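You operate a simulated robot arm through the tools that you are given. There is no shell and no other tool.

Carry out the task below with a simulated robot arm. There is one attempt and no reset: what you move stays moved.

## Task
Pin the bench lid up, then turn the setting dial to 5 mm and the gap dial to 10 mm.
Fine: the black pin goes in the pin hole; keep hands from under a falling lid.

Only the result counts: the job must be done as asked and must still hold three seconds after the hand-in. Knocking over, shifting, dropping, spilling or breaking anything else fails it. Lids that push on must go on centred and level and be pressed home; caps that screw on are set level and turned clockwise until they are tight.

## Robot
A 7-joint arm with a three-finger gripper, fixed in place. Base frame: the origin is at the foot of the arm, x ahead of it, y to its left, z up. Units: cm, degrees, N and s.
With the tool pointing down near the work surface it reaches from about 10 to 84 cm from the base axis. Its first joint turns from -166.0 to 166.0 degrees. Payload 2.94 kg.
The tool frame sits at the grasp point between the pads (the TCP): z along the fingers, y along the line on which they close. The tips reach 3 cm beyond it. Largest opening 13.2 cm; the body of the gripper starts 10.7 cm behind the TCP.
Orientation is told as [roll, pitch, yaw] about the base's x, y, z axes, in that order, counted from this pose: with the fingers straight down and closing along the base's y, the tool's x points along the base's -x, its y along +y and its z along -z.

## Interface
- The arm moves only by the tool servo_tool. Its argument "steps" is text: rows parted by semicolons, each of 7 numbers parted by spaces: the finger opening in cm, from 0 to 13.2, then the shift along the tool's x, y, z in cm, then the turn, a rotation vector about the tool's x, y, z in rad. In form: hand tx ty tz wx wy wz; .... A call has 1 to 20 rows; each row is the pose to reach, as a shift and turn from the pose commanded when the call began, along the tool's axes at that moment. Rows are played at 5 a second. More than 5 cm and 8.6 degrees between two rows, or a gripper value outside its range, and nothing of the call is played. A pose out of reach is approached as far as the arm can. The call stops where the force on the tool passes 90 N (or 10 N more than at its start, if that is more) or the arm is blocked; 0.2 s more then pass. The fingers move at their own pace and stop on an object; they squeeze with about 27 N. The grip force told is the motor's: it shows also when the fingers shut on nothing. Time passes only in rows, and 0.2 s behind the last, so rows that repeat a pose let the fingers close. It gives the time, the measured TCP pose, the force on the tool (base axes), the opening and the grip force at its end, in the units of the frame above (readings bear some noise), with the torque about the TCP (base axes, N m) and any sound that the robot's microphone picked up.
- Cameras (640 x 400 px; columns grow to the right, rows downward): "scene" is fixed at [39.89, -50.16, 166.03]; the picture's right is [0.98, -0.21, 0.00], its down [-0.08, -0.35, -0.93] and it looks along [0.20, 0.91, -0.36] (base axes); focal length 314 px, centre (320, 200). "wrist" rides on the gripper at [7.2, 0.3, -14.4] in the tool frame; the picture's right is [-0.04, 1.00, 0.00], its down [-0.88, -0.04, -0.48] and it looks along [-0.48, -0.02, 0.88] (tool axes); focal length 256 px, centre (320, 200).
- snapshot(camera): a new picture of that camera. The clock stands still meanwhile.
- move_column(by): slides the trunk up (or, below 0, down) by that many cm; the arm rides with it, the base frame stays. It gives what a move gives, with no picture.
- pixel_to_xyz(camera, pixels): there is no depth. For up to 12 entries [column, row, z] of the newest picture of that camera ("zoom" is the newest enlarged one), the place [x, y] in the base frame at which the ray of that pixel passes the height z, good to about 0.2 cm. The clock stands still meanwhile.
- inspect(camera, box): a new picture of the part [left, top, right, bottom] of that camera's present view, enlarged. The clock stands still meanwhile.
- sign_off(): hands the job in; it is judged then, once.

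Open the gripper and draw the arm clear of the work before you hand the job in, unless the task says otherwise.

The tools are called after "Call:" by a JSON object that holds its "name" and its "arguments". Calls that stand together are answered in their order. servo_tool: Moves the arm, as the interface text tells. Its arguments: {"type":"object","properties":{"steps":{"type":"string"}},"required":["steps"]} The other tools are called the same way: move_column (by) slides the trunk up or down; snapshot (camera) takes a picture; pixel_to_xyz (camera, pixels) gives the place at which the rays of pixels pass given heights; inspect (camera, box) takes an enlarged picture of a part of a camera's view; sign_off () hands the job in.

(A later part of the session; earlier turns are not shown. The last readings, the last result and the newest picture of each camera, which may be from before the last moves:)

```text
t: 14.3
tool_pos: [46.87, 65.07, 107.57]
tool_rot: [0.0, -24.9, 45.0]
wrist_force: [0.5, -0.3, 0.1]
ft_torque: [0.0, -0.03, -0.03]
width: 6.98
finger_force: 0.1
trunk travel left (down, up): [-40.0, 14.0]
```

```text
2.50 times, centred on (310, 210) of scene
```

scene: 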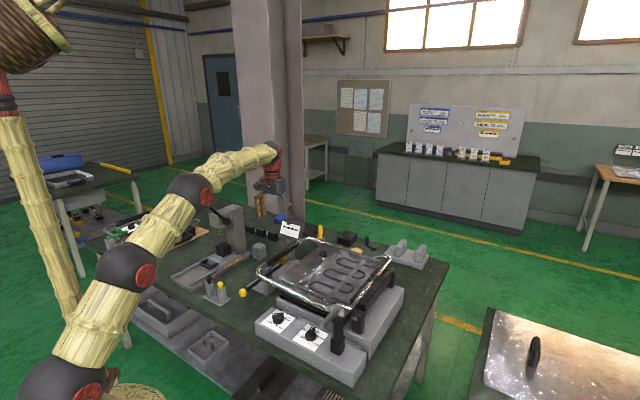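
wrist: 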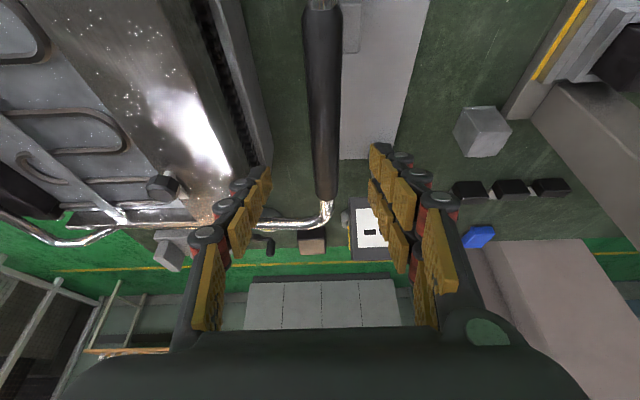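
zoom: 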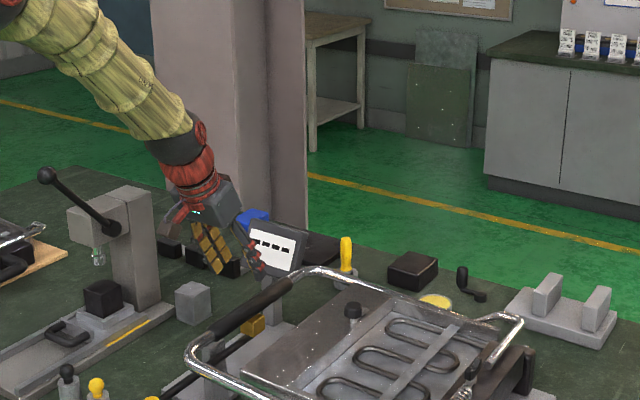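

Fingers straddle the handle (handle column ~323 between the finger tips). I descend straight down with a 0.45 cm sideways correction.

Call:
{"name": "servo_tool", "arguments": {"steps": "7 1.5 0.2 3.23 0 0 0; 7 3 0.45 6.46 0 0 0; 7 4.0 0.45 8.6 0 0 0; 7 4.53 0.45 9.7 0 0 0; 7 4.53 0.45 9.7 0 0 0"}}

Call:
{"name": "snapshot", "arguments": {"camera": "wrist"}}

Call:
{"name": "inspect", "arguments": {"camera": "scene", "box": [220, 190, 340, 300]}}

```text
t: 15.6
tool_pos: [46.13, 65.43, 96.76]
tool_rot: [0.0, -24.9, 45.1]
wrist_force: [1.2, 0.8, 0.5]
ft_torque: [-0.01, -0.01, -0.03]
width: 7.02
finger_force: 0.1
trunk travel left (down, up): [-40.0, 14.0]
```

```text
taken
```

wrist: 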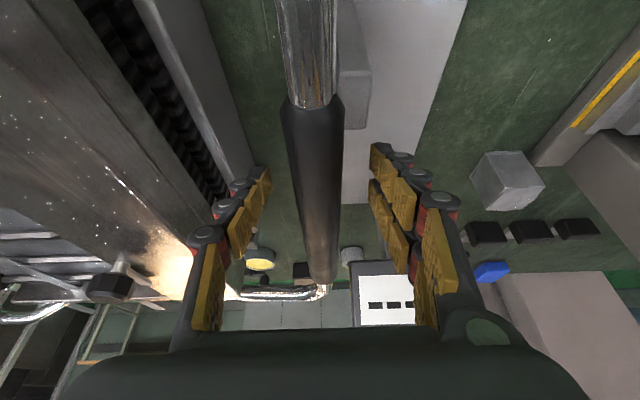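

```text
3.64 times, centred on (280, 245) of scene
```

zoom: 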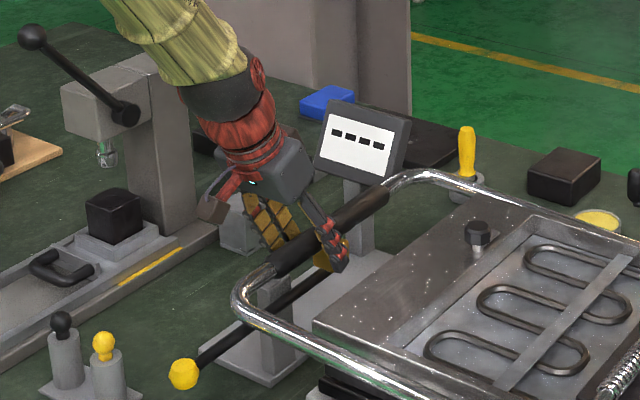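

The fingers straddle the grip with no contact force. I close on it.

Call:
{"name": "servo_tool", "arguments": {"steps": "4 0 0 0 0 0 0; 3 0 0 0 0 0 0; 2 0 0 0 0 0 0; 0 0 0 0 0 0 0; 0 0 0 0 0 0 0; 0 0 0 0 0 0 0"}}

Call:
{"name": "snapshot", "arguments": {"camera": "wrist"}}

```text
t: 16.9
tool_pos: [46.22, 65.65, 96.79]
tool_rot: [0.0, -24.9, 45.1]
wrist_force: [2.1, -2.5, 0.1]
ft_torque: [0.33, 0.31, 0.35]
width: 3.01
finger_force: 26.9
trunk travel left (down, up): [-40.0, 14.0]
```

```text
taken
```

wrist: 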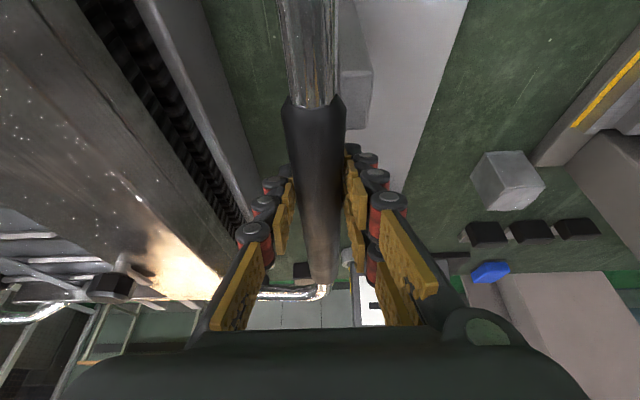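

Grip is firm at 3.0 cm. I lift the handle along the arc about the hinge in small steps, first about 10°, and read the force.

Call:
{"name": "servo_tool", "arguments": {"steps": "0 -0.8 -0.12 -1.71 0 0 0; 0 -1.6 -0.33 -3.42 0 0 0; 0 -2.39 -0.62 -5.12 0 0 0; 0 -3.18 -0.99 -6.8 0 0 0; 0 -3.18 -0.99 -6.8 0 0 0"}}

Call:
{"name": "snapshot", "arguments": {"camera": "wrist"}}

Call:
{"name": "inspect", "arguments": {"camera": "scene", "box": [220, 190, 420, 360]}}

```text
t: 18.1
tool_pos: [46.79, 64.75, 104.38]
tool_rot: [0.0, -24.8, 45.0]
wrist_force: [4.3, -14.3, -12.3]
ft_torque: [-0.93, 0.85, 0.12]
width: 2.84
finger_force: 45.6
trunk travel left (down, up): [-40.0, 14.0]
```

```text
taken
```

wrist: 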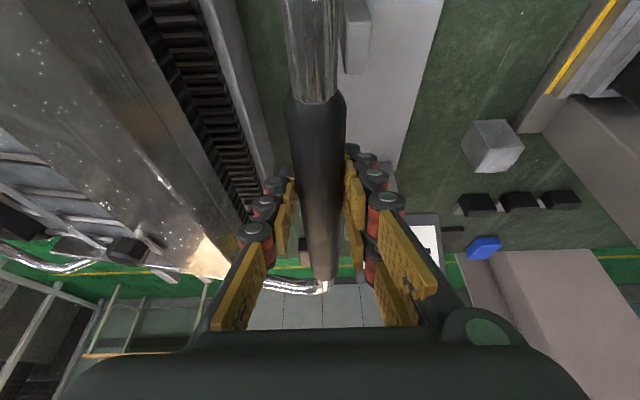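

```text
2.35 times, centred on (320, 275) of scene
```

zoom: 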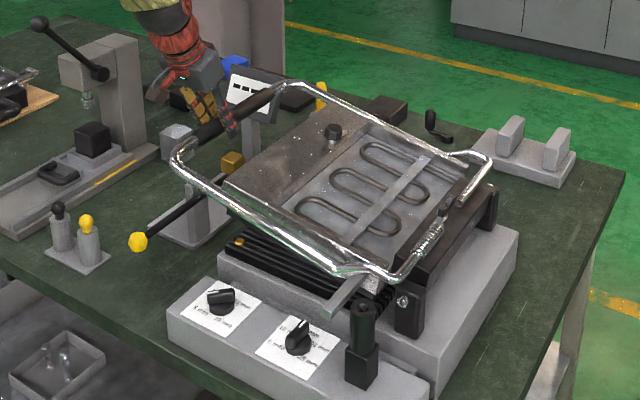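

Lid is following; the load is about 12 N down and 13 N pulling toward the hinge, so my arc is a bit too wide. I continue 5° with a slight extra shift toward the hinge.

Call:
{"name": "servo_tool", "arguments": {"steps": "0 -0.78 -0.75 -1.66 0 0 0; 0 -1.55 -1.4 -3.32 0 0 0; 0 -1.55 -1.4 -3.32 0 0 0"}}

```text
t: 18.9
tool_pos: [47.64, 64.11, 108.09]
tool_rot: [0.0, -24.9, 45.2]
wrist_force: [-14.9, -5.9, -11.2]
ft_torque: [-0.36, 0.66, 0.51]
width: 2.83
finger_force: 45.1
trunk travel left (down, up): [-40.0, 14.0]
```

Forces stay below 16 N. I continue the arc to about 30°, with a small shift back toward the robot to relieve the side load.

Call:
{"name": "servo_tool", "arguments": {"steps": "0 -0.8 -0.45 -2.0 0 0 0; 0 -1.67 -1.3 -3.92 0 0 0; 0 -2.54 -2.26 -5.79 0 0 0; 0 -3.39 -3.33 -7.61 0 0 0; 0 -4.22 -4.5 -9.37 0 0 0; 0 -4.22 -4.5 -9.37 0 0 0"}}

Call:
{"name": "inspect", "arguments": {"camera": "scene", "box": [220, 130, 440, 360]}}

```text
t: 20.4
tool_pos: [50.83, 60.69, 118.44]
tool_rot: [0.0, -25.1, 45.2]
wrist_force: [-13.5, 2.5, -4.0]
ft_torque: [-0.64, 0.95, 0.33]
width: 2.86
finger_force: 45.5
trunk travel left (down, up): [-40.0, 14.0]
```

```text
1.74 times, centred on (330, 245) of scene
```

zoom: 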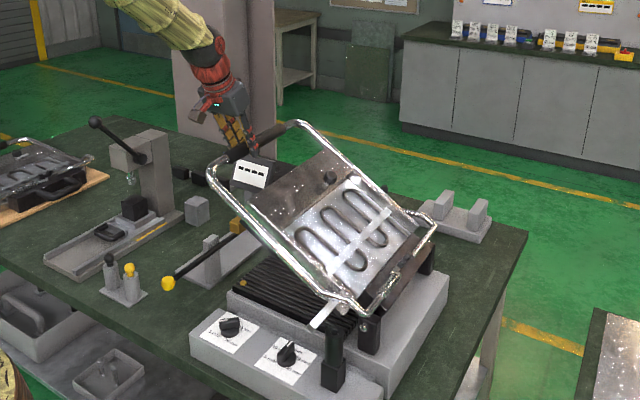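

Lid is at about 30° and forces are low (~11 N). I continue on the arc to about 48°.

Call:
{"name": "servo_tool", "arguments": {"steps": "0 -0.72 -1.0 -1.75 0 0 0; 0 -1.48 -2.36 -3.39 0 0 0; 0 -2.22 -3.83 -4.98 0 0 0; 0 -2.92 -5.38 -6.48 0 0 0; 0 -3.59 -7.01 -7.91 0 0 0; 0 -4.22 -8.73 -9.26 0 0 0; 0 -4.22 -8.73 -9.26 0 0 0"}}

Call:
{"name": "inspect", "arguments": {"camera": "scene", "box": [220, 100, 440, 360]}}

```text
t: 21.9
tool_pos: [56.92, 54.69, 128.93]
tool_rot: [-0.1, -25.5, 45.3]
wrist_force: [-10.2, 24.8, 15.8]
ft_torque: [0.09, 0.45, 0.76]
width: 2.9
finger_force: 44.7
trunk travel left (down, up): [-40.0, 14.0]
```

```text
1.54 times, centred on (330, 230) of scene
```

zoom: 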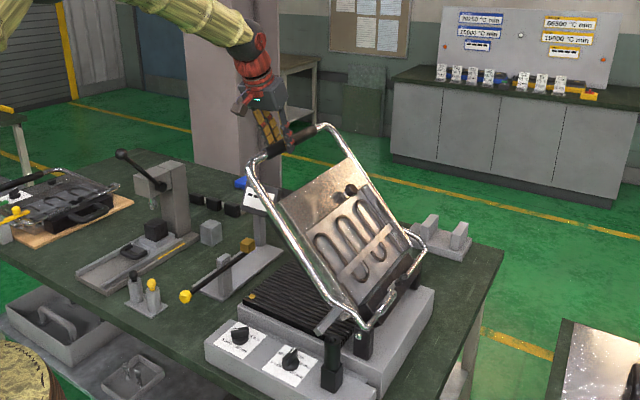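

The force now points radially outward (~28 N), so my arc is too tight. I look at the wrist view to check how the bar sits in the fingers.

Call:
{"name": "snapshot", "arguments": {"camera": "wrist"}}

Call:
{"name": "inspect", "arguments": {"camera": "scene", "box": [290, 140, 350, 200]}}

Call:
{"name": "inspect", "arguments": {"camera": "scene", "box": [320, 240, 400, 350]}}

```text
taken
```

wrist: 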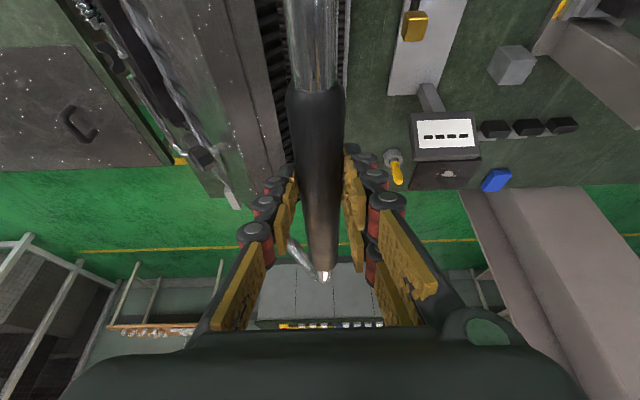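

```text
6.67 times, centred on (320, 170) of scene
```

zoom: 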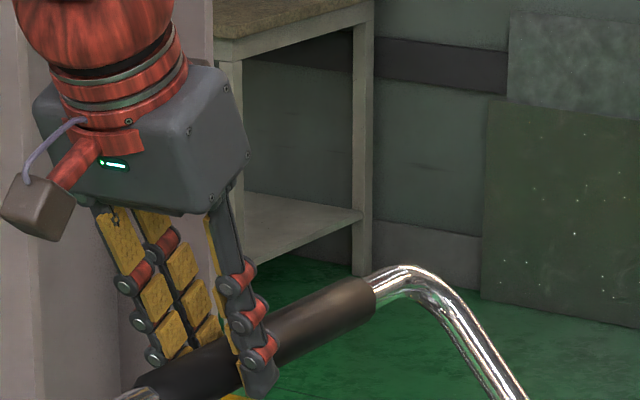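

```text
3.64 times, centred on (360, 295) of scene
```

zoom: 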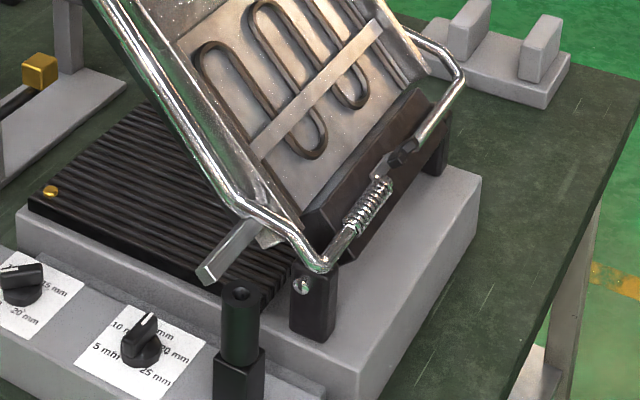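

The lid pivots on the chrome bolt as assumed, grip is unchanged. I ease outward 0.5 cm radially to learn the remaining misfit.

Call:
{"name": "servo_tool", "arguments": {"steps": "0 -0.1 0.2 -0.2 0 0 0; 0 -0.16 0.32 -0.35 0 0 0; 0 -0.16 0.32 -0.35 0 0 0"}}

```text
t: 22.8
tool_pos: [56.82, 54.63, 128.98]
tool_rot: [-0.1, -25.0, 45.1]
wrist_force: [3.0, 12.7, 8.9]
ft_torque: [0.9, -0.93, 0.56]
width: 2.91
finger_force: 45.4
trunk travel left (down, up): [-40.0, 14.0]
```

The handle bar has slipped about 1 cm toward the finger tips during rotation. I continue upward but bias the path slightly downward (inward) so the bar works back toward the palm as it turns.

Call:
{"name": "servo_tool", "arguments": {"steps": "0 -0.25 -1.1 -0.4 0 0 0; 0 -0.45 -2.26 -0.69 0 0 0; 0 -0.7 -3.2 -1.2 0 0 0; 0 -0.95 -4.13 -1.69 0 0 0; 0 -1.17 -5.1 -2.15 0 0 0; 0 -1.38 -6.06 -2.59 0 0 0; 0 -1.38 -6.06 -2.59 0 0 0"}}

Call:
{"name": "snapshot", "arguments": {"camera": "wrist"}}

Call:
{"name": "inspect", "arguments": {"camera": "scene", "box": [240, 100, 440, 350]}}

```text
t: 24.4
tool_pos: [60.74, 50.73, 132.06]
tool_rot: [-0.2, -25.2, 45.2]
wrist_force: [-23.5, 22.3, 28.8]
ft_torque: [0.51, 0.08, 0.44]
width: 2.93
finger_force: 45.1
trunk travel left (down, up): [-40.0, 14.0]
```

```text
taken
```

wrist: 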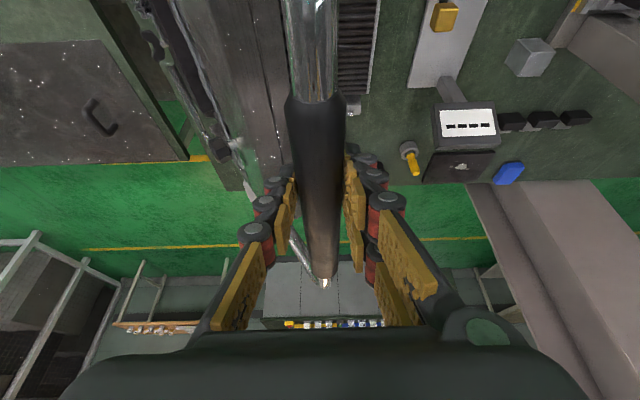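

```text
1.60 times, centred on (340, 225) of scene
```

zoom: 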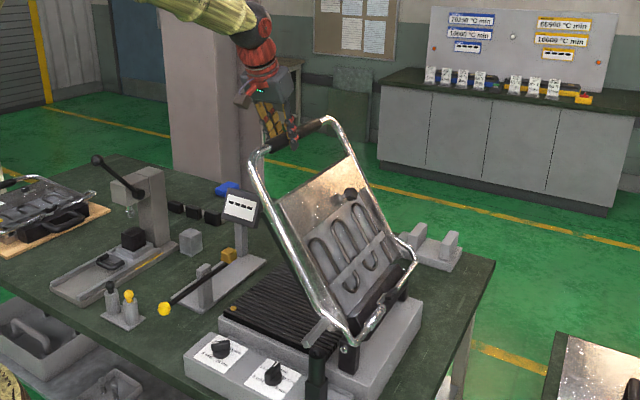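

The bar is re-seated (d≈0.95 cm again). I continue along the arc to about 75° with less inward bias.

Call:
{"name": "servo_tool", "arguments": {"steps": "0 -0.64 -1.69 -1.37 0 0 0; 0 -1.06 -3.73 -2.27 0 0 0; 0 -1.43 -5.82 -3.07 0 0 0; 0 -1.76 -7.96 -3.78 0 0 0; 0 -2.04 -10.14 -4.38 0 0 0; 0 -2.28 -12.34 -4.87 0 0 0; 0 -2.28 -12.34 -4.87 0 0 0"}}

Call:
{"name": "snapshot", "arguments": {"camera": "wrist"}}

Call:
{"name": "inspect", "arguments": {"camera": "scene", "box": [240, 100, 440, 350]}}

```text
t: 25.9
tool_pos: [70.05, 41.7, 137.08]
tool_rot: [-0.1, -24.8, 45.1]
wrist_force: [-11.5, -0.4, -0.4]
ft_torque: [-0.54, 0.54, 0.24]
width: 2.86
finger_force: 44.7
trunk travel left (down, up): [-40.0, 14.0]
```

```text
taken
```

wrist: 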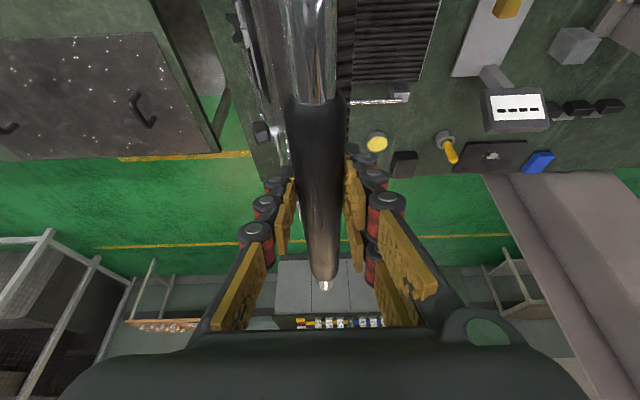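

```text
1.60 times, centred on (340, 225) of scene
```

zoom: 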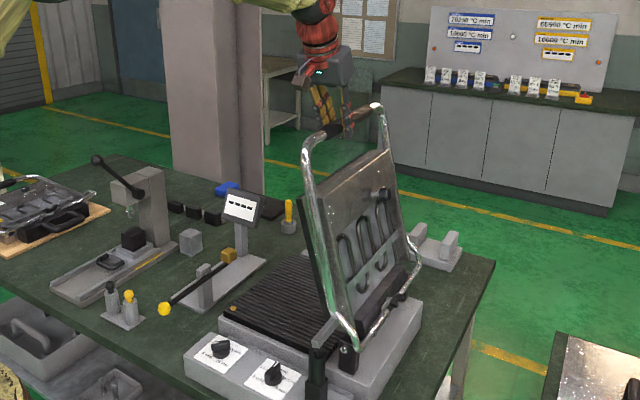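

Forces are nearly zero at about 75°. I go on to about 90°.

Call:
{"name": "servo_tool", "arguments": {"steps": "0 -0.19 -2.24 -0.40 0 0 0; 0 -0.32 -4.49 -0.69 0 0 0; 0 -0.40 -6.76 -0.86 0 0 0; 0 -0.44 -9.03 -0.93 0 0 0; 0 -0.42 -11.3 -0.90 0 0 0; 0 -0.42 -11.3 -0.90 0 0 0"}}

Call:
{"name": "snapshot", "arguments": {"camera": "wrist"}}

Call:
{"name": "inspect", "arguments": {"camera": "scene", "box": [240, 100, 440, 350]}}

Call:
{"name": "inspect", "arguments": {"camera": "scene", "box": [310, 270, 390, 350]}}

```text
t: 27.4
tool_pos: [78.09, 33.64, 138.32]
tool_rot: [-0.1, -25.0, 45.1]
wrist_force: [-13.2, -4.7, -0.7]
ft_torque: [-0.44, 0.3, 0.26]
width: 2.85
finger_force: 44.7
trunk travel left (down, up): [-40.0, 14.0]
```

```text
taken
```

wrist: 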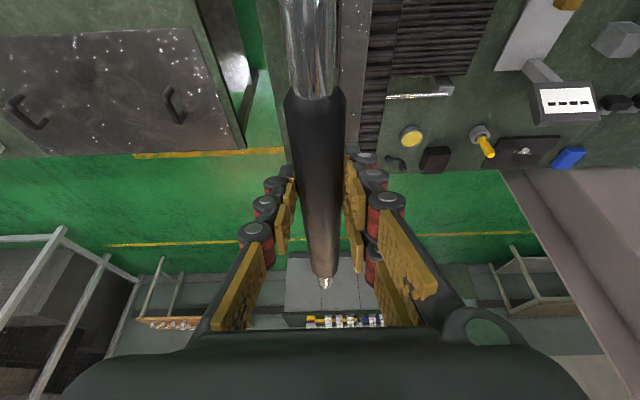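

```text
1.60 times, centred on (340, 225) of scene
```

zoom: 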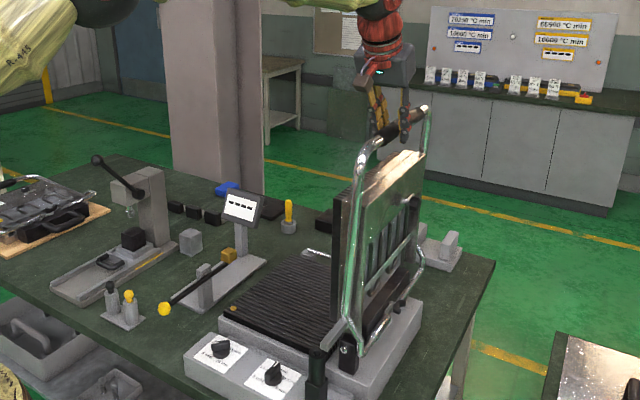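

```text
5.00 times, centred on (350, 310) of scene
```

zoom: 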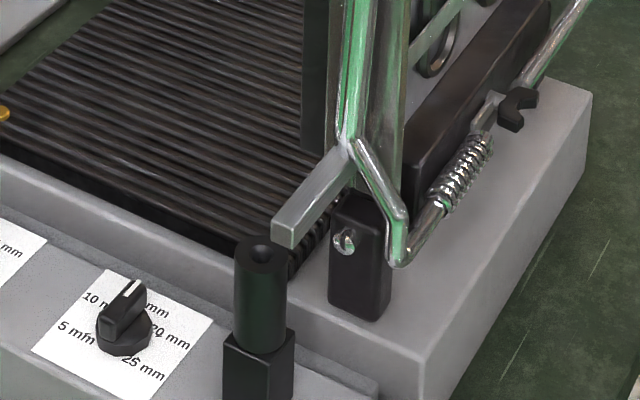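

The lid stands upright and the bar has passed over the post. I push on past vertical in small steps, watching for a stop.

Call:
{"name": "servo_tool", "arguments": {"steps": "0 0.03 -1.15 0.07 0 0 0; 0 0.07 -2.27 0.14 0 0 0; 0 0.12 -3.4 0.25 0 0 0; 0 0.18 -4.53 0.39 0 0 0; 0 0.18 -4.53 0.39 0 0 0"}}

Call:
{"name": "inspect", "arguments": {"camera": "scene", "box": [310, 270, 390, 350]}}

Call:
{"name": "snapshot", "arguments": {"camera": "wrist"}}

```text
t: 28.6
tool_pos: [81.4, 30.67, 137.98]
tool_rot: [0.0, -25.0, 45.2]
wrist_force: [-8.5, 1.9, 4.0]
ft_torque: [0.23, 0.02, 0.36]
width: 2.87
finger_force: 45.1
trunk travel left (down, up): [-40.0, 14.0]
```

```text
5.00 times, centred on (350, 310) of scene
```

zoom: 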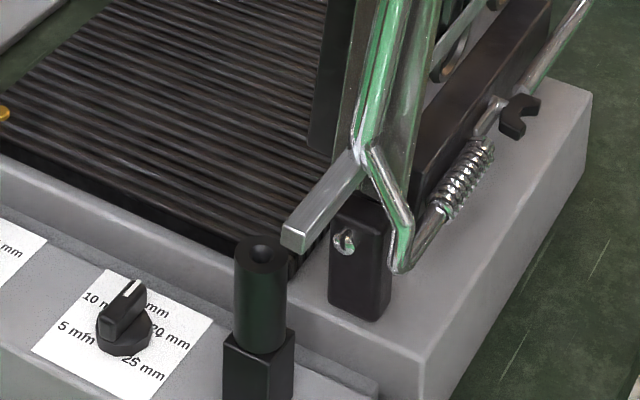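

```text
taken
```

wrist: 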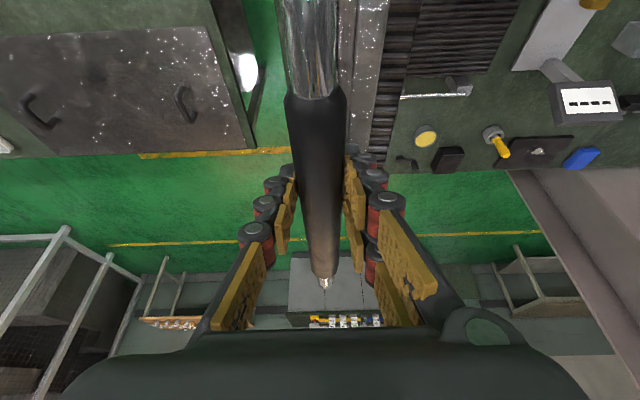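

No stop felt yet (about -7 N along the bench). I continue to about 102°.

Call:
{"name": "servo_tool", "arguments": {"steps": "0 0.08 -1.1 0.18 0 0 0; 0 0.17 -2.24 0.36 0 0 0; 0 0.28 -3.35 0.6 0 0 0; 0 0.39 -4.46 0.83 0 0 0; 0 0.39 -4.46 0.83 0 0 0"}}

Call:
{"name": "inspect", "arguments": {"camera": "scene", "box": [310, 270, 390, 350]}}

Call:
{"name": "inspect", "arguments": {"camera": "scene", "box": [280, 60, 480, 350]}}

```text
t: 29.8
tool_pos: [83.63, 28.26, 137.07]
tool_rot: [-0.1, -25.0, 45.4]
wrist_force: [-37.0, 29.4, 11.7]
ft_torque: [0.4, 0.34, 0.15]
width: 2.89
finger_force: 45.1
trunk travel left (down, up): [-40.0, 14.0]
```

```text
5.00 times, centred on (350, 310) of scene
```

zoom: 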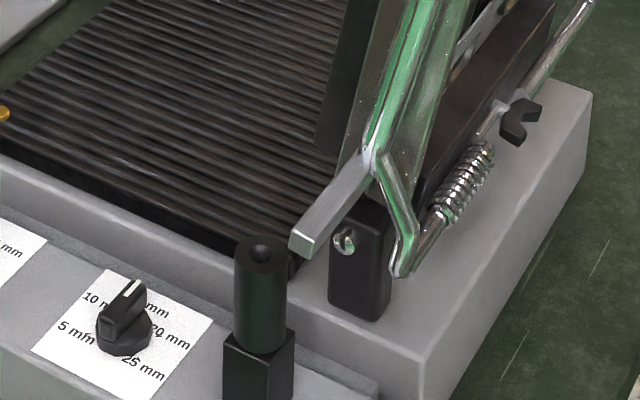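

```text
1.38 times, centred on (380, 205) of scene
```

zoom: 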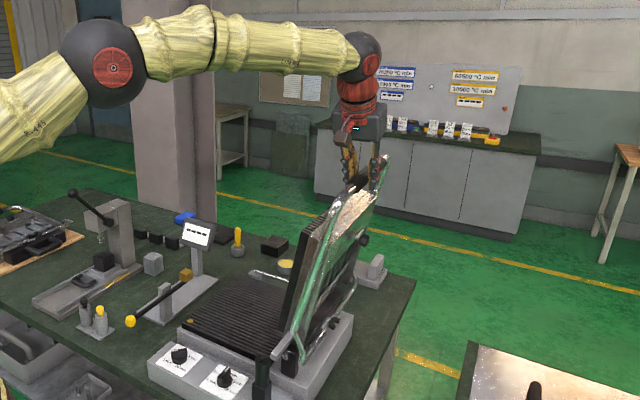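

A stop is reached at about 100° (47 N). I ease back to see whether the lid rests there by itself.

Call:
{"name": "servo_tool", "arguments": {"steps": "0 0 0.5 0 0 0 0; 0 -0.02 1.0 -0.05 0 0 0; 0 -0.04 1.3 -0.08 0 0 0; 0 -0.04 1.3 -0.08 0 0 0"}}

Call:
{"name": "servo_tool", "arguments": {"steps": "0 -0.02 0.4 -0.05 0 0 0; 0 -0.05 0.8 -0.11 0 0 0; 0 -0.05 0.8 -0.11 0 0 0"}}

```text
t: 30.8
tool_pos: [83.58, 28.25, 137.1]
tool_rot: [-0.2, -25.1, 45.1]
wrist_force: [1.8, 4.7, 8.3]
ft_torque: [0.62, -0.86, 0.2]
width: 2.86
finger_force: 44.8
trunk travel left (down, up): [-40.0, 14.0]
```

```text
t: 31.6
tool_pos: [82.95, 28.84, 137.27]
tool_rot: [-0.1, -25.1, 45.1]
wrist_force: [16.5, -1.8, 18.8]
ft_torque: [0.38, -0.52, 0.21]
width: 2.85
finger_force: 45.1
trunk travel left (down, up): [-40.0, 14.0]
```

Pulling back needs about 13 N, so the open lid tends to stay. I return it to the stop, relieve the vertical load, then open the fingers slightly to test whether it stays.

Call:
{"name": "servo_tool", "arguments": {"steps": "0 -0.05 -0.5 -0.2 0 0 0; 0 -0.1 -1.0 -0.3 0 0 0; 0 -0.1 -1.15 -0.3 0 0 0; 0 -0.1 -1.15 -0.3 0 0 0"}}

Call:
{"name": "servo_tool", "arguments": {"steps": "3.2 0 0 0 0 0 0; 3.6 0 0 0 0 0 0; 4 0 0 0 0 0 0; 4 0 0 0 0 0 0; 4 0 0 0 0 0 0; 4 0 0 0 0 0 0"}}

Call:
{"name": "snapshot", "arguments": {"camera": "wrist"}}

```text
t: 32.5
tool_pos: [83.57, 28.2, 137.0]
tool_rot: [0.0, -24.6, 45.1]
wrist_force: [-2.9, 13.0, -4.2]
ft_torque: [0.53, -0.09, 0.14]
width: 2.86
finger_force: 44.7
trunk travel left (down, up): [-40.0, 14.0]
```

```text
t: 34.0
tool_pos: [83.59, 28.05, 137.34]
tool_rot: [0.0, -25.0, 45.1]
wrist_force: [-0.7, -0.7, -0.7]
ft_torque: [-0.03, -0.01, 0.02]
width: 4.0
finger_force: 0.0
trunk travel left (down, up): [-40.0, 14.0]
```

```text
taken
```

wrist: 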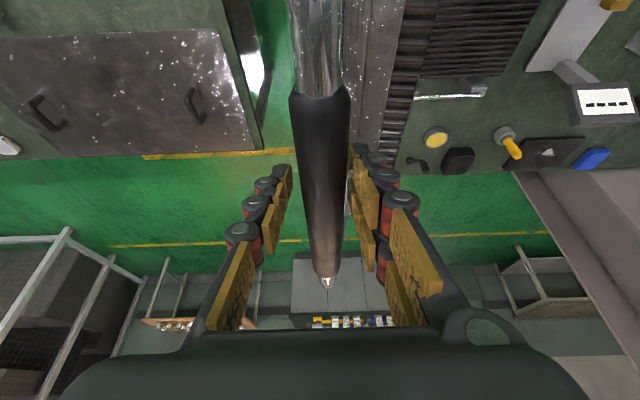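

No force on the tool with fingers at 4 cm. I open further and wait two seconds to see whether the lid holds by itself.

Call:
{"name": "servo_tool", "arguments": {"steps": "5 0 0 0 0 0 0; 6 0 0 0 0 0 0; 6 0 0 0 0 0 0; 6 0 0 0 0 0 0; 6 0 0 0 0 0 0; 6 0 0 0 0 0 0; 6 0 0 0 0 0 0; 6 0 0 0 0 0 0; 6 0 0 0 0 0 0; 6 0 0 0 0 0 0"}}

Call:
{"name": "snapshot", "arguments": {"camera": "wrist"}}

Call:
{"name": "inspect", "arguments": {"camera": "scene", "box": [310, 270, 390, 350]}}

```text
t: 36.1
tool_pos: [83.75, 28.03, 137.34]
tool_rot: [-0.1, -25.0, 45.1]
wrist_force: [-0.1, -0.3, -0.6]
ft_torque: [0.05, -0.02, 0.01]
width: 6.0
finger_force: 0.1
trunk travel left (down, up): [-40.0, 14.0]
```

```text
taken
```

wrist: 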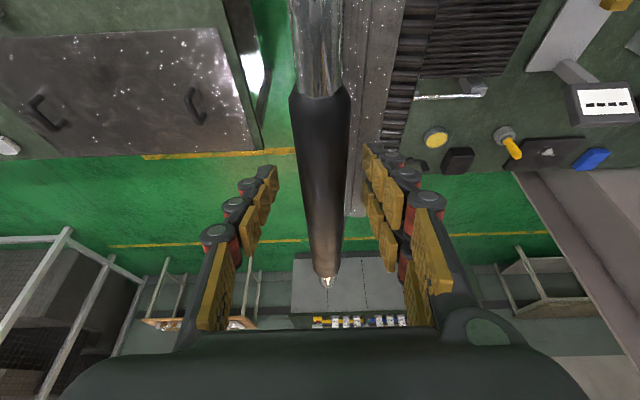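

```text
5.00 times, centred on (350, 310) of scene
```

zoom: 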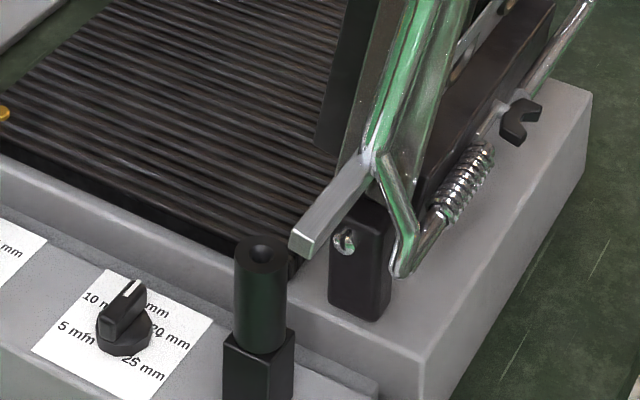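

The lid holds on its own at the stop. I withdraw the hand straight back along the fingers and up, with the fingers clear of the bar.

Call:
{"name": "servo_tool", "arguments": {"steps": "6 0 0 -2 0 0 0; 6 0 0 -4 0 0 0; 6 0 0 -8 0 0 0; 6 0 0 -12 0 0 0; 6 0 4 -13 0 0 0; 6 0 8.5 -14 0 0 0; 6 0 13 -14 0 0 0; 6 0 17.5 -14 0 0 0; 6 0 22 -14 0 0 0; 6 0 26.5 -14 0 0 0; 6 0 31 -14 0 0 0; 6 0 31 -14 0 0 0"}}

Call:
{"name": "snapshot", "arguments": {"camera": "scene"}}

Call:
{"name": "snapshot", "arguments": {"camera": "wrist"}}

```text
t: 38.8
tool_pos: [57.69, 45.64, 150.27]
tool_rot: [0.0, -24.9, 45.0]
wrist_force: [0.7, -0.7, -0.6]
ft_torque: [0.01, 0.0, 0.0]
width: 5.97
finger_force: 0.0
trunk travel left (down, up): [-40.0, 14.0]
```

```text
taken
```

scene: 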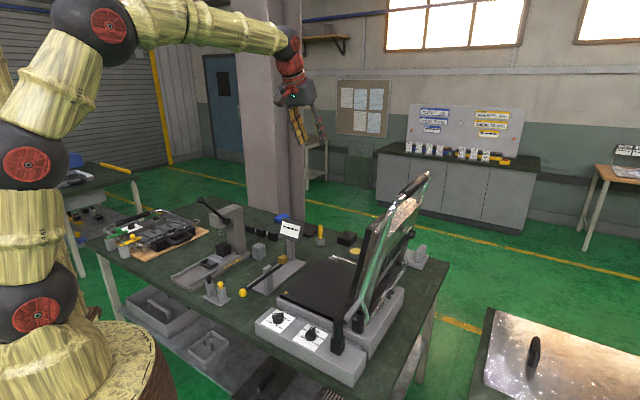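

```text
taken
```

wrist: 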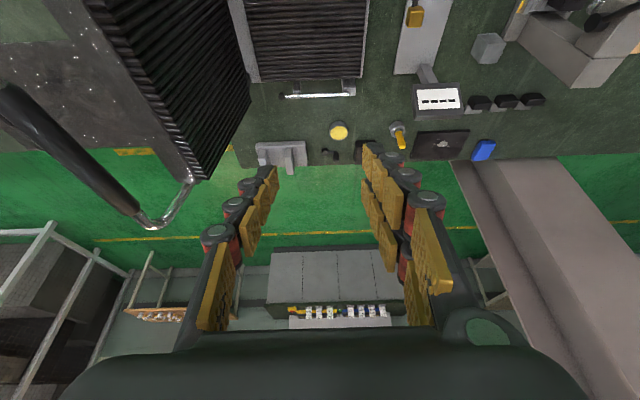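

The lid stays open unattended. I now level the tool and travel to above the black pin (about (17.5, 68)), staying high.

Call:
{"name": "servo_tool", "arguments": {"steps": "5 1.68 3.42 1.34 0 0.0335 0; 5 3.35 6.83 2.68 0 0.067 0; 5 5.03 10.25 4.02 0 0.1006 0; 5 6.71 13.66 5.35 0 0.134 0; 5 8.38 17.08 6.69 0 0.168 0; 5 10.06 20.49 8.03 0 0.201 0; 5 11.74 23.91 9.37 0 0.235 0; 5 13.42 27.32 10.71 0 0.268 0; 5 15.09 30.74 12.05 0 0.302 0; 5 16.77 34.15 13.38 0 0.335 0; 5 18.45 37.57 14.72 0 0.369 0; 5 20.12 40.98 16.06 0 0.402 0; 5 21.8 44.4 17.4 0 0.436 0; 5 21.8 44.4 17.4 0 0.436 0"}}

Call:
{"name": "snapshot", "arguments": {"camera": "wrist"}}

Call:
{"name": "snapshot", "arguments": {"camera": "scene"}}

```text
t: 41.8
tool_pos: [17.29, 68.24, 125.29]
tool_rot: [0.0, 0.0, 45.1]
wrist_force: [0.6, -0.2, 0.2]
ft_torque: [0.02, 0.02, 0.01]
width: 4.99
finger_force: 0.1
trunk travel left (down, up): [-40.0, 14.0]
```

```text
taken
```

wrist: 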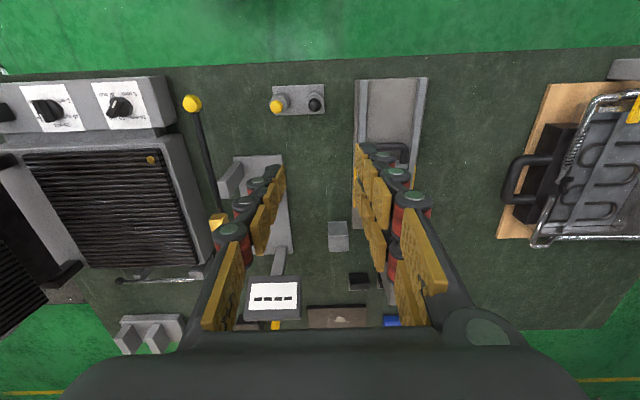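

```text
taken
```

scene: 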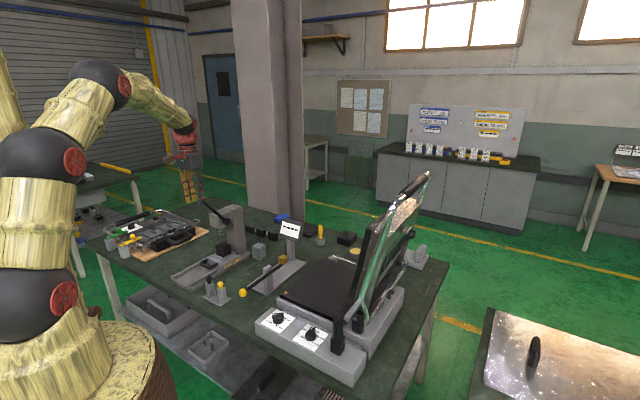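

The black ball is at wrist (315,103). I zoom both views on it for a precise position.

Call:
{"name": "inspect", "arguments": {"camera": "wrist", "box": [260, 70, 350, 130]}}

Call:
{"name": "inspect", "arguments": {"camera": "scene", "box": [195, 265, 245, 310]}}

Call:
{"name": "pixel_to_xyz", "arguments": {"camera": "wrist", "pixels": [[315.5, 102.5, 84], [315.5, 102.5, 90], [278, 104, 84], [278, 104, 90]]}}

```text
6.67 times, centred on (305, 100) of wrist
```

zoom: 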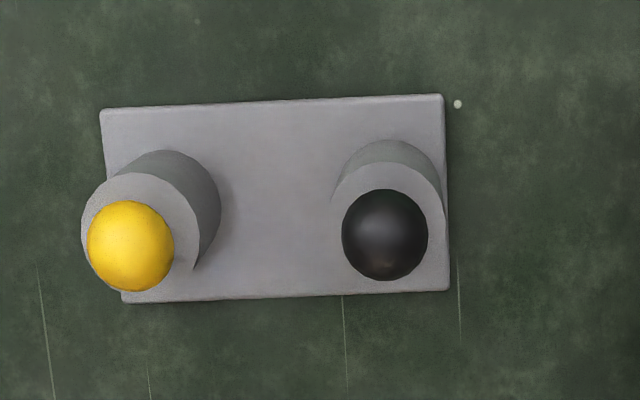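

```text
8.89 times, centred on (220, 288) of scene
```

zoom: 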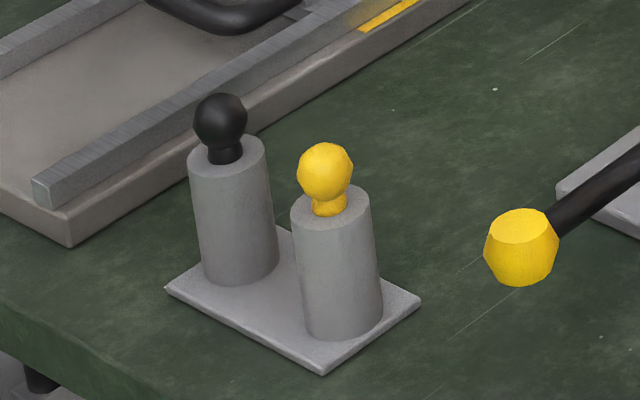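

```text
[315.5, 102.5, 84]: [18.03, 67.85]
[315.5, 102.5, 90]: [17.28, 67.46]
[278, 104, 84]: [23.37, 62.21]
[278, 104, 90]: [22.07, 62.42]
```

I triangulate the refined ball centres.

Call:
{"name": "pixel_to_xyz", "arguments": {"camera": "wrist", "pixels": [[314.7, 105.2, 84], [314.7, 105.2, 92]]}}

Call:
{"name": "snapshot", "arguments": {"camera": "scene"}}

Call:
{"name": "pixel_to_xyz", "arguments": {"camera": "scene", "pixels": [[208.75, 279.2, 84], [208.75, 279.2, 92], [209.5, 284, 84], [209.5, 284, 92], [212, 298, 78], [212, 298, 82]]}}

```text
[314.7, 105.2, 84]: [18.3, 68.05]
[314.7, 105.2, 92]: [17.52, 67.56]
```

```text
taken
```

scene: 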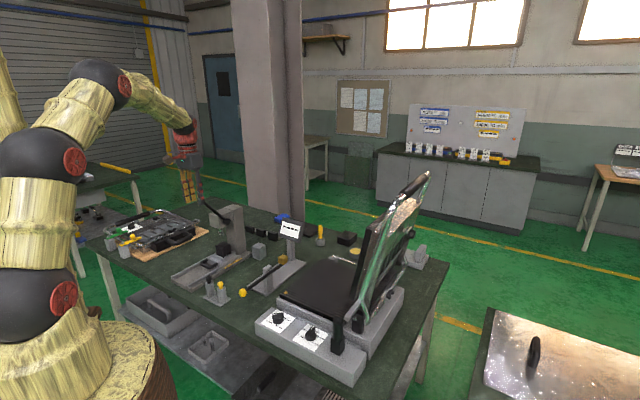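

```text
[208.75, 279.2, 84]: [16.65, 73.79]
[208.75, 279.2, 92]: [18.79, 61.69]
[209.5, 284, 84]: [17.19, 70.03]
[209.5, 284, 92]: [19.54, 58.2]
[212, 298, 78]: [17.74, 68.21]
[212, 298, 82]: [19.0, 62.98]
```

Black ball centre is about (17.85, 67.8, 88), 2.4 cm across; holder top is at about 85.7. I descend to just above it first.

Call:
{"name": "servo_tool", "arguments": {"steps": "5 -0.02 -0.2 4.5 0 0 0; 5 -0.05 -0.4 9 0 0 0; 5 -0.08 -0.71 13.5 0 0 0; 5 -0.08 -0.71 18 0 0 0; 5 -0.08 -0.71 22.5 0 0 0; 5 -0.08 -0.71 27 0 0 0; 5 -0.08 -0.71 30 0 0 0; 5 -0.08 -0.71 30 0 0 0"}}

Call:
{"name": "inspect", "arguments": {"camera": "wrist", "box": [220, 80, 420, 220]}}

Call:
{"name": "inspect", "arguments": {"camera": "scene", "box": [170, 230, 260, 310]}}

```text
t: 43.5
tool_pos: [17.96, 67.88, 95.07]
tool_rot: [0.0, 0.1, 45.2]
wrist_force: [0.0, -0.5, -0.3]
ft_torque: [0.03, 0.0, -0.01]
width: 4.99
finger_force: 0.0
trunk travel left (down, up): [-40.0, 14.0]
```

```text
2.86 times, centred on (320, 150) of wrist
```

zoom: 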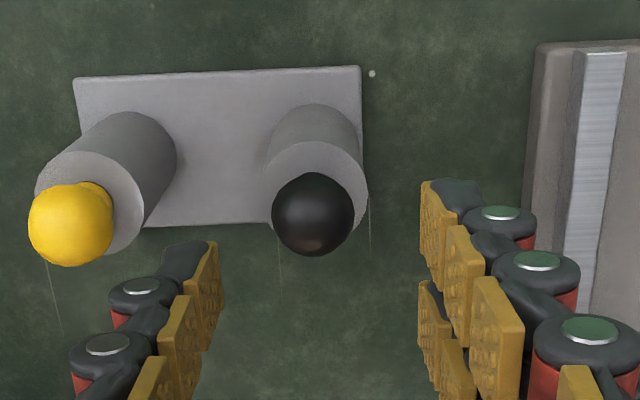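

```text
5.00 times, centred on (215, 270) of scene
```

zoom: 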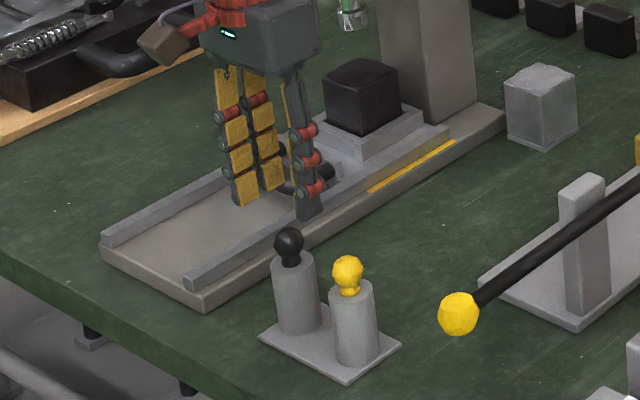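

Ball appears 2.4 px left of the tool axis, so I shift 0.2 cm and descend to grasp height.

Call:
{"name": "servo_tool", "arguments": {"steps": "5 0 -0.1 2 0 0 0; 5 0 -0.2 4 0 0 0; 5 0 -0.2 5.7 0 0 0; 5 0 -0.2 5.7 0 0 0"}}

Call:
{"name": "inspect", "arguments": {"camera": "wrist", "box": [220, 80, 420, 220]}}

Call:
{"name": "inspect", "arguments": {"camera": "scene", "box": [185, 250, 245, 310]}}

```text
t: 44.5
tool_pos: [17.93, 67.85, 89.4]
tool_rot: [0.1, 0.0, 45.1]
wrist_force: [0.1, 0.2, 0.1]
ft_torque: [0.02, -0.02, -0.01]
width: 4.98
finger_force: 0.1
trunk travel left (down, up): [-40.0, 14.0]
```

```text
2.86 times, centred on (320, 150) of wrist
```

zoom: 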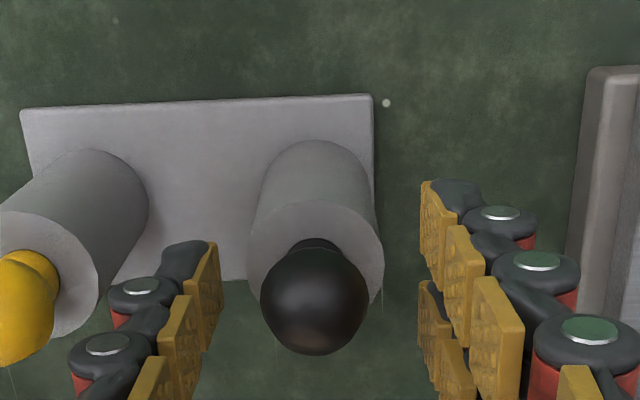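

```text
6.67 times, centred on (215, 280) of scene
```

zoom: 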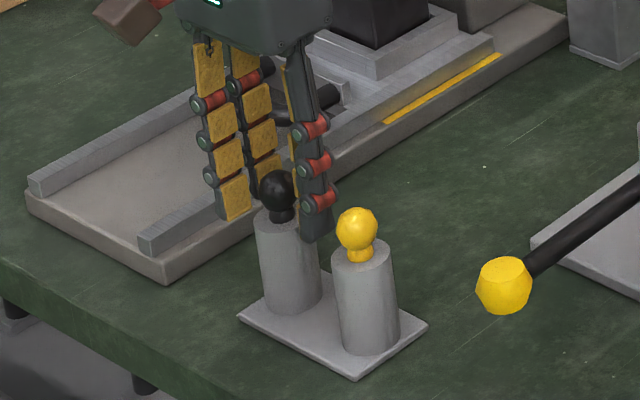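

The ball is nearly centred between the pads. I nudge 0.1 cm and close on it.

Call:
{"name": "servo_tool", "arguments": {"steps": "4 0 -0.1 0 0 0 0; 3.2 0 -0.1 0 0 0 0; 2.6 0 -0.1 0 0 0 0; 2 0 -0.1 0 0 0 0; 1 0 -0.1 0 0 0 0; 0 0 -0.1 0 0 0 0; 0 0 -0.1 0 0 0 0"}}

Call:
{"name": "inspect", "arguments": {"camera": "wrist", "box": [220, 80, 420, 220]}}

Call:
{"name": "inspect", "arguments": {"camera": "scene", "box": [185, 250, 245, 310]}}

```text
t: 46.1
tool_pos: [17.94, 67.69, 89.38]
tool_rot: [0.0, 0.0, 45.1]
wrist_force: [-1.2, 0.8, 1.2]
ft_torque: [-0.02, 0.11, -0.25]
width: 3.45
finger_force: 45.1
trunk travel left (down, up): [-40.0, 14.0]
```

```text
2.86 times, centred on (320, 150) of wrist
```

zoom: 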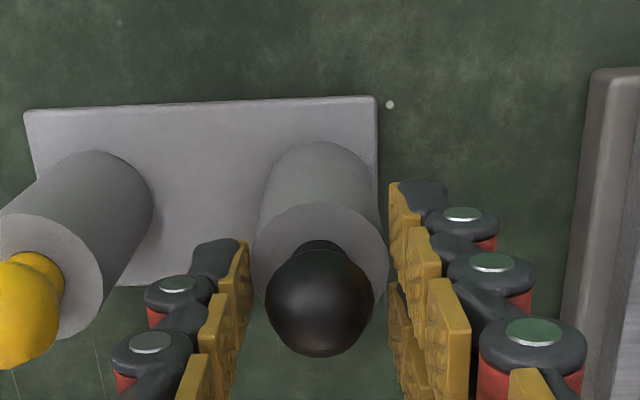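

```text
6.67 times, centred on (215, 280) of scene
```

zoom: 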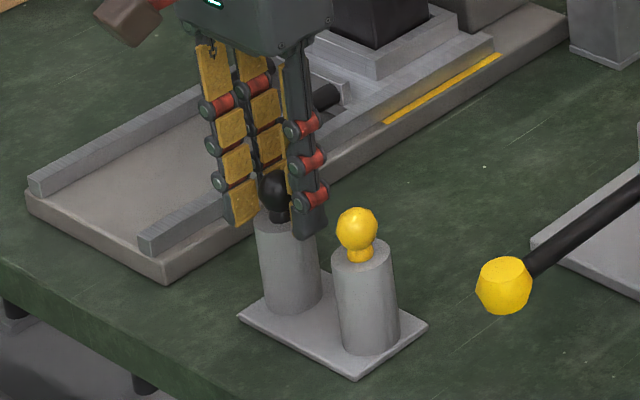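

Width stuck at 3.45: the tips are gripping the holder's rim, not the ball. I open, rise 0.6 cm and close again.

Call:
{"name": "servo_tool", "arguments": {"steps": "4.4 0 0 0 0 0 0; 4.4 0 0 0 0 0 0; 4.4 0 0 -0.3 0 0 0; 4.4 0 0 -0.6 0 0 0; 4.4 0 0 -0.6 0 0 0"}}

Call:
{"name": "servo_tool", "arguments": {"steps": "3.8 0 0 0 0 0 0; 3.4 0 0 0 0 0 0; 3 0 0 0 0 0 0; 2.6 0 0 0 0 0 0; 2.2 0 0 0 0 0 0; 2 0 0 0 0 0 0; 2 0 0 0 0 0 0"}}

Call:
{"name": "inspect", "arguments": {"camera": "wrist", "box": [220, 80, 420, 220]}}

```text
t: 47.4
tool_pos: [18.04, 67.73, 89.84]
tool_rot: [0.0, 0.0, 45.1]
wrist_force: [0.5, 1.0, -0.4]
ft_torque: [0.0, -0.02, -0.07]
width: 4.38
finger_force: 0.0
trunk travel left (down, up): [-40.0, 14.0]
```

```text
t: 49.0
tool_pos: [18.0, 67.61, 89.89]
tool_rot: [0.0, 0.1, 45.1]
wrist_force: [-0.1, -0.2, -0.1]
ft_torque: [0.01, 0.01, 0.02]
width: 2.25
finger_force: 27.3
trunk travel left (down, up): [-40.0, 14.0]
```

```text
2.86 times, centred on (320, 150) of wrist
```

zoom: 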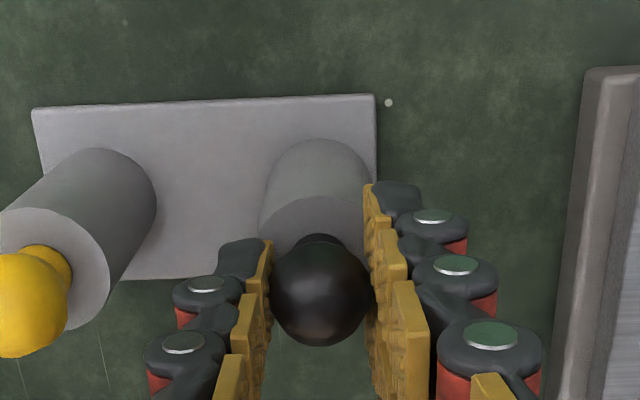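

The pads now hold the ball (2.25 cm, 27 N). I lift the pin straight up.

Call:
{"name": "servo_tool", "arguments": {"steps": "0 0 0 0 0 0 0; 0 0 0 -1.5 0 0 0; 0 0 0 -3 0 0 0; 0 0 0 -5 0 0 0; 0 0 0 -8 0 0 0; 0 0 0 -11 0 0 0; 0 0 0 -15 0 0 0; 0 0 0 -15 0 0 0"}}

Call:
{"name": "snapshot", "arguments": {"camera": "wrist"}}

Call:
{"name": "inspect", "arguments": {"camera": "scene", "box": [160, 190, 260, 310]}}

```text
t: 50.8
tool_pos: [18.24, 67.67, 105.11]
tool_rot: [-0.1, 0.1, 45.1]
wrist_force: [-0.1, -0.2, -0.5]
ft_torque: [0.0, 0.0, -0.03]
width: 2.22
finger_force: 26.9
trunk travel left (down, up): [-40.0, 14.0]
```

```text
taken
```

wrist: 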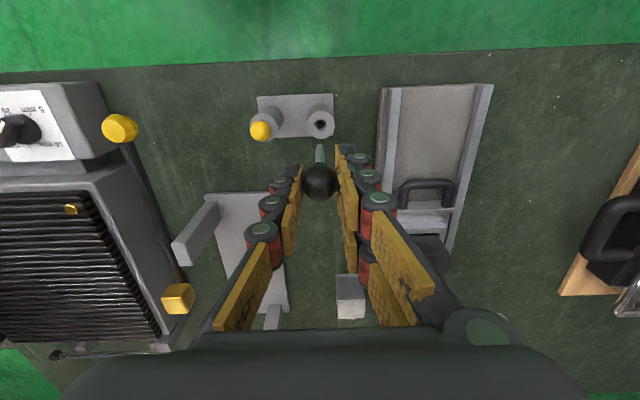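

```text
3.33 times, centred on (210, 250) of scene
```

zoom: 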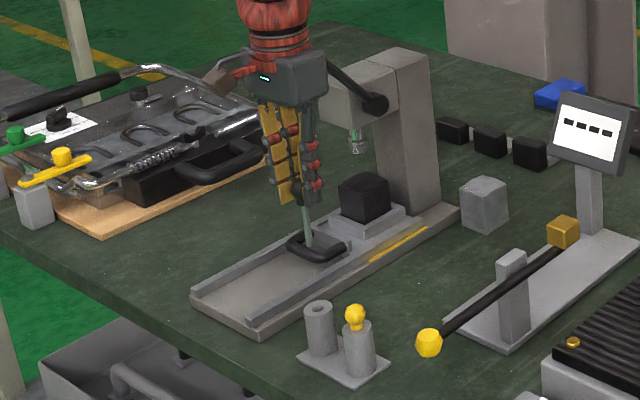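

The pin is out. I zoom to check that it hangs straight and how long it is.

Call:
{"name": "inspect", "arguments": {"camera": "scene", "box": [230, 205, 275, 275]}}

Call:
{"name": "inspect", "arguments": {"camera": "wrist", "box": [270, 80, 370, 220]}}

Call:
{"name": "inspect", "arguments": {"camera": "scene", "box": [180, 215, 240, 275]}}

```text
5.71 times, centred on (252, 240) of scene
```

zoom: 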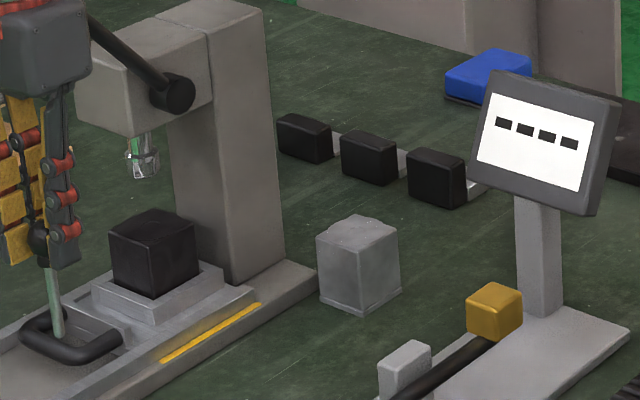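

```text
2.86 times, centred on (320, 150) of wrist
```

zoom: 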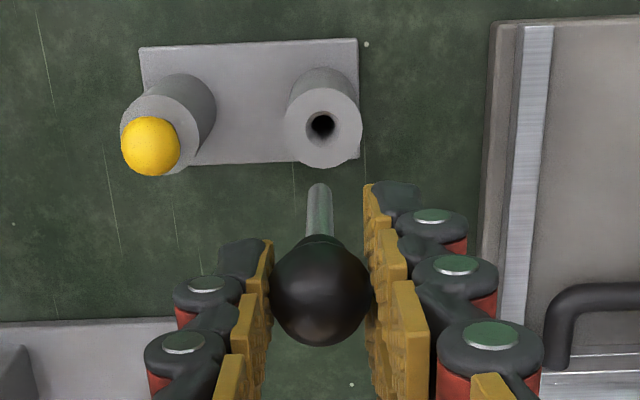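

```text
6.67 times, centred on (210, 245) of scene
```

zoom: 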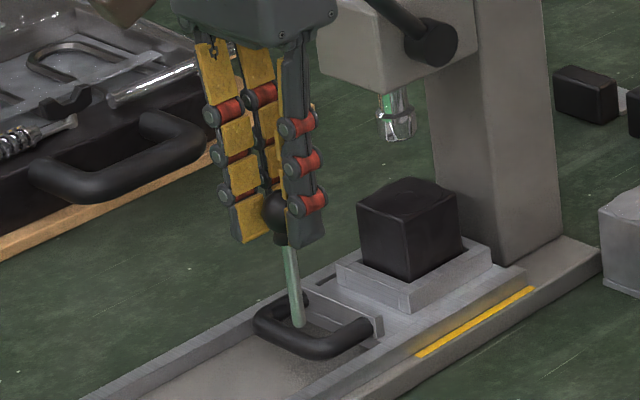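

I compute the pin tip from the scene view to find its length.

Call:
{"name": "snapshot", "arguments": {"camera": "scene"}}

Call:
{"name": "pixel_to_xyz", "arguments": {"camera": "scene", "pixels": [[207, 263.7, 93], [207, 263.7, 97], [204.8, 252, 100], [204.8, 252, 104]]}}

Call:
{"name": "pixel_to_xyz", "arguments": {"camera": "wrist", "pixels": [[319.8, 144.8, 93], [319.8, 144.8, 97], [320.2, 182.2, 104], [321, 123, 86], [321, 123, 87]]}}

```text
taken
```

scene: 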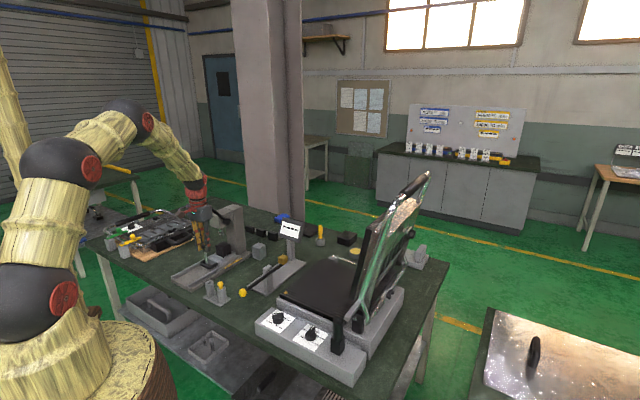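

```text
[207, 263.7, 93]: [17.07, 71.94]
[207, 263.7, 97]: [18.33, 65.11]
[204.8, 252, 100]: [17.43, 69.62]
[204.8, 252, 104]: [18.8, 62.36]
```

```text
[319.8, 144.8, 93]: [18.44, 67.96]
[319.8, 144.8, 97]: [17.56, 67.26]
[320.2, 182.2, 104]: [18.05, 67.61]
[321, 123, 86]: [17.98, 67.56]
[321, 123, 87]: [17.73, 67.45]
```

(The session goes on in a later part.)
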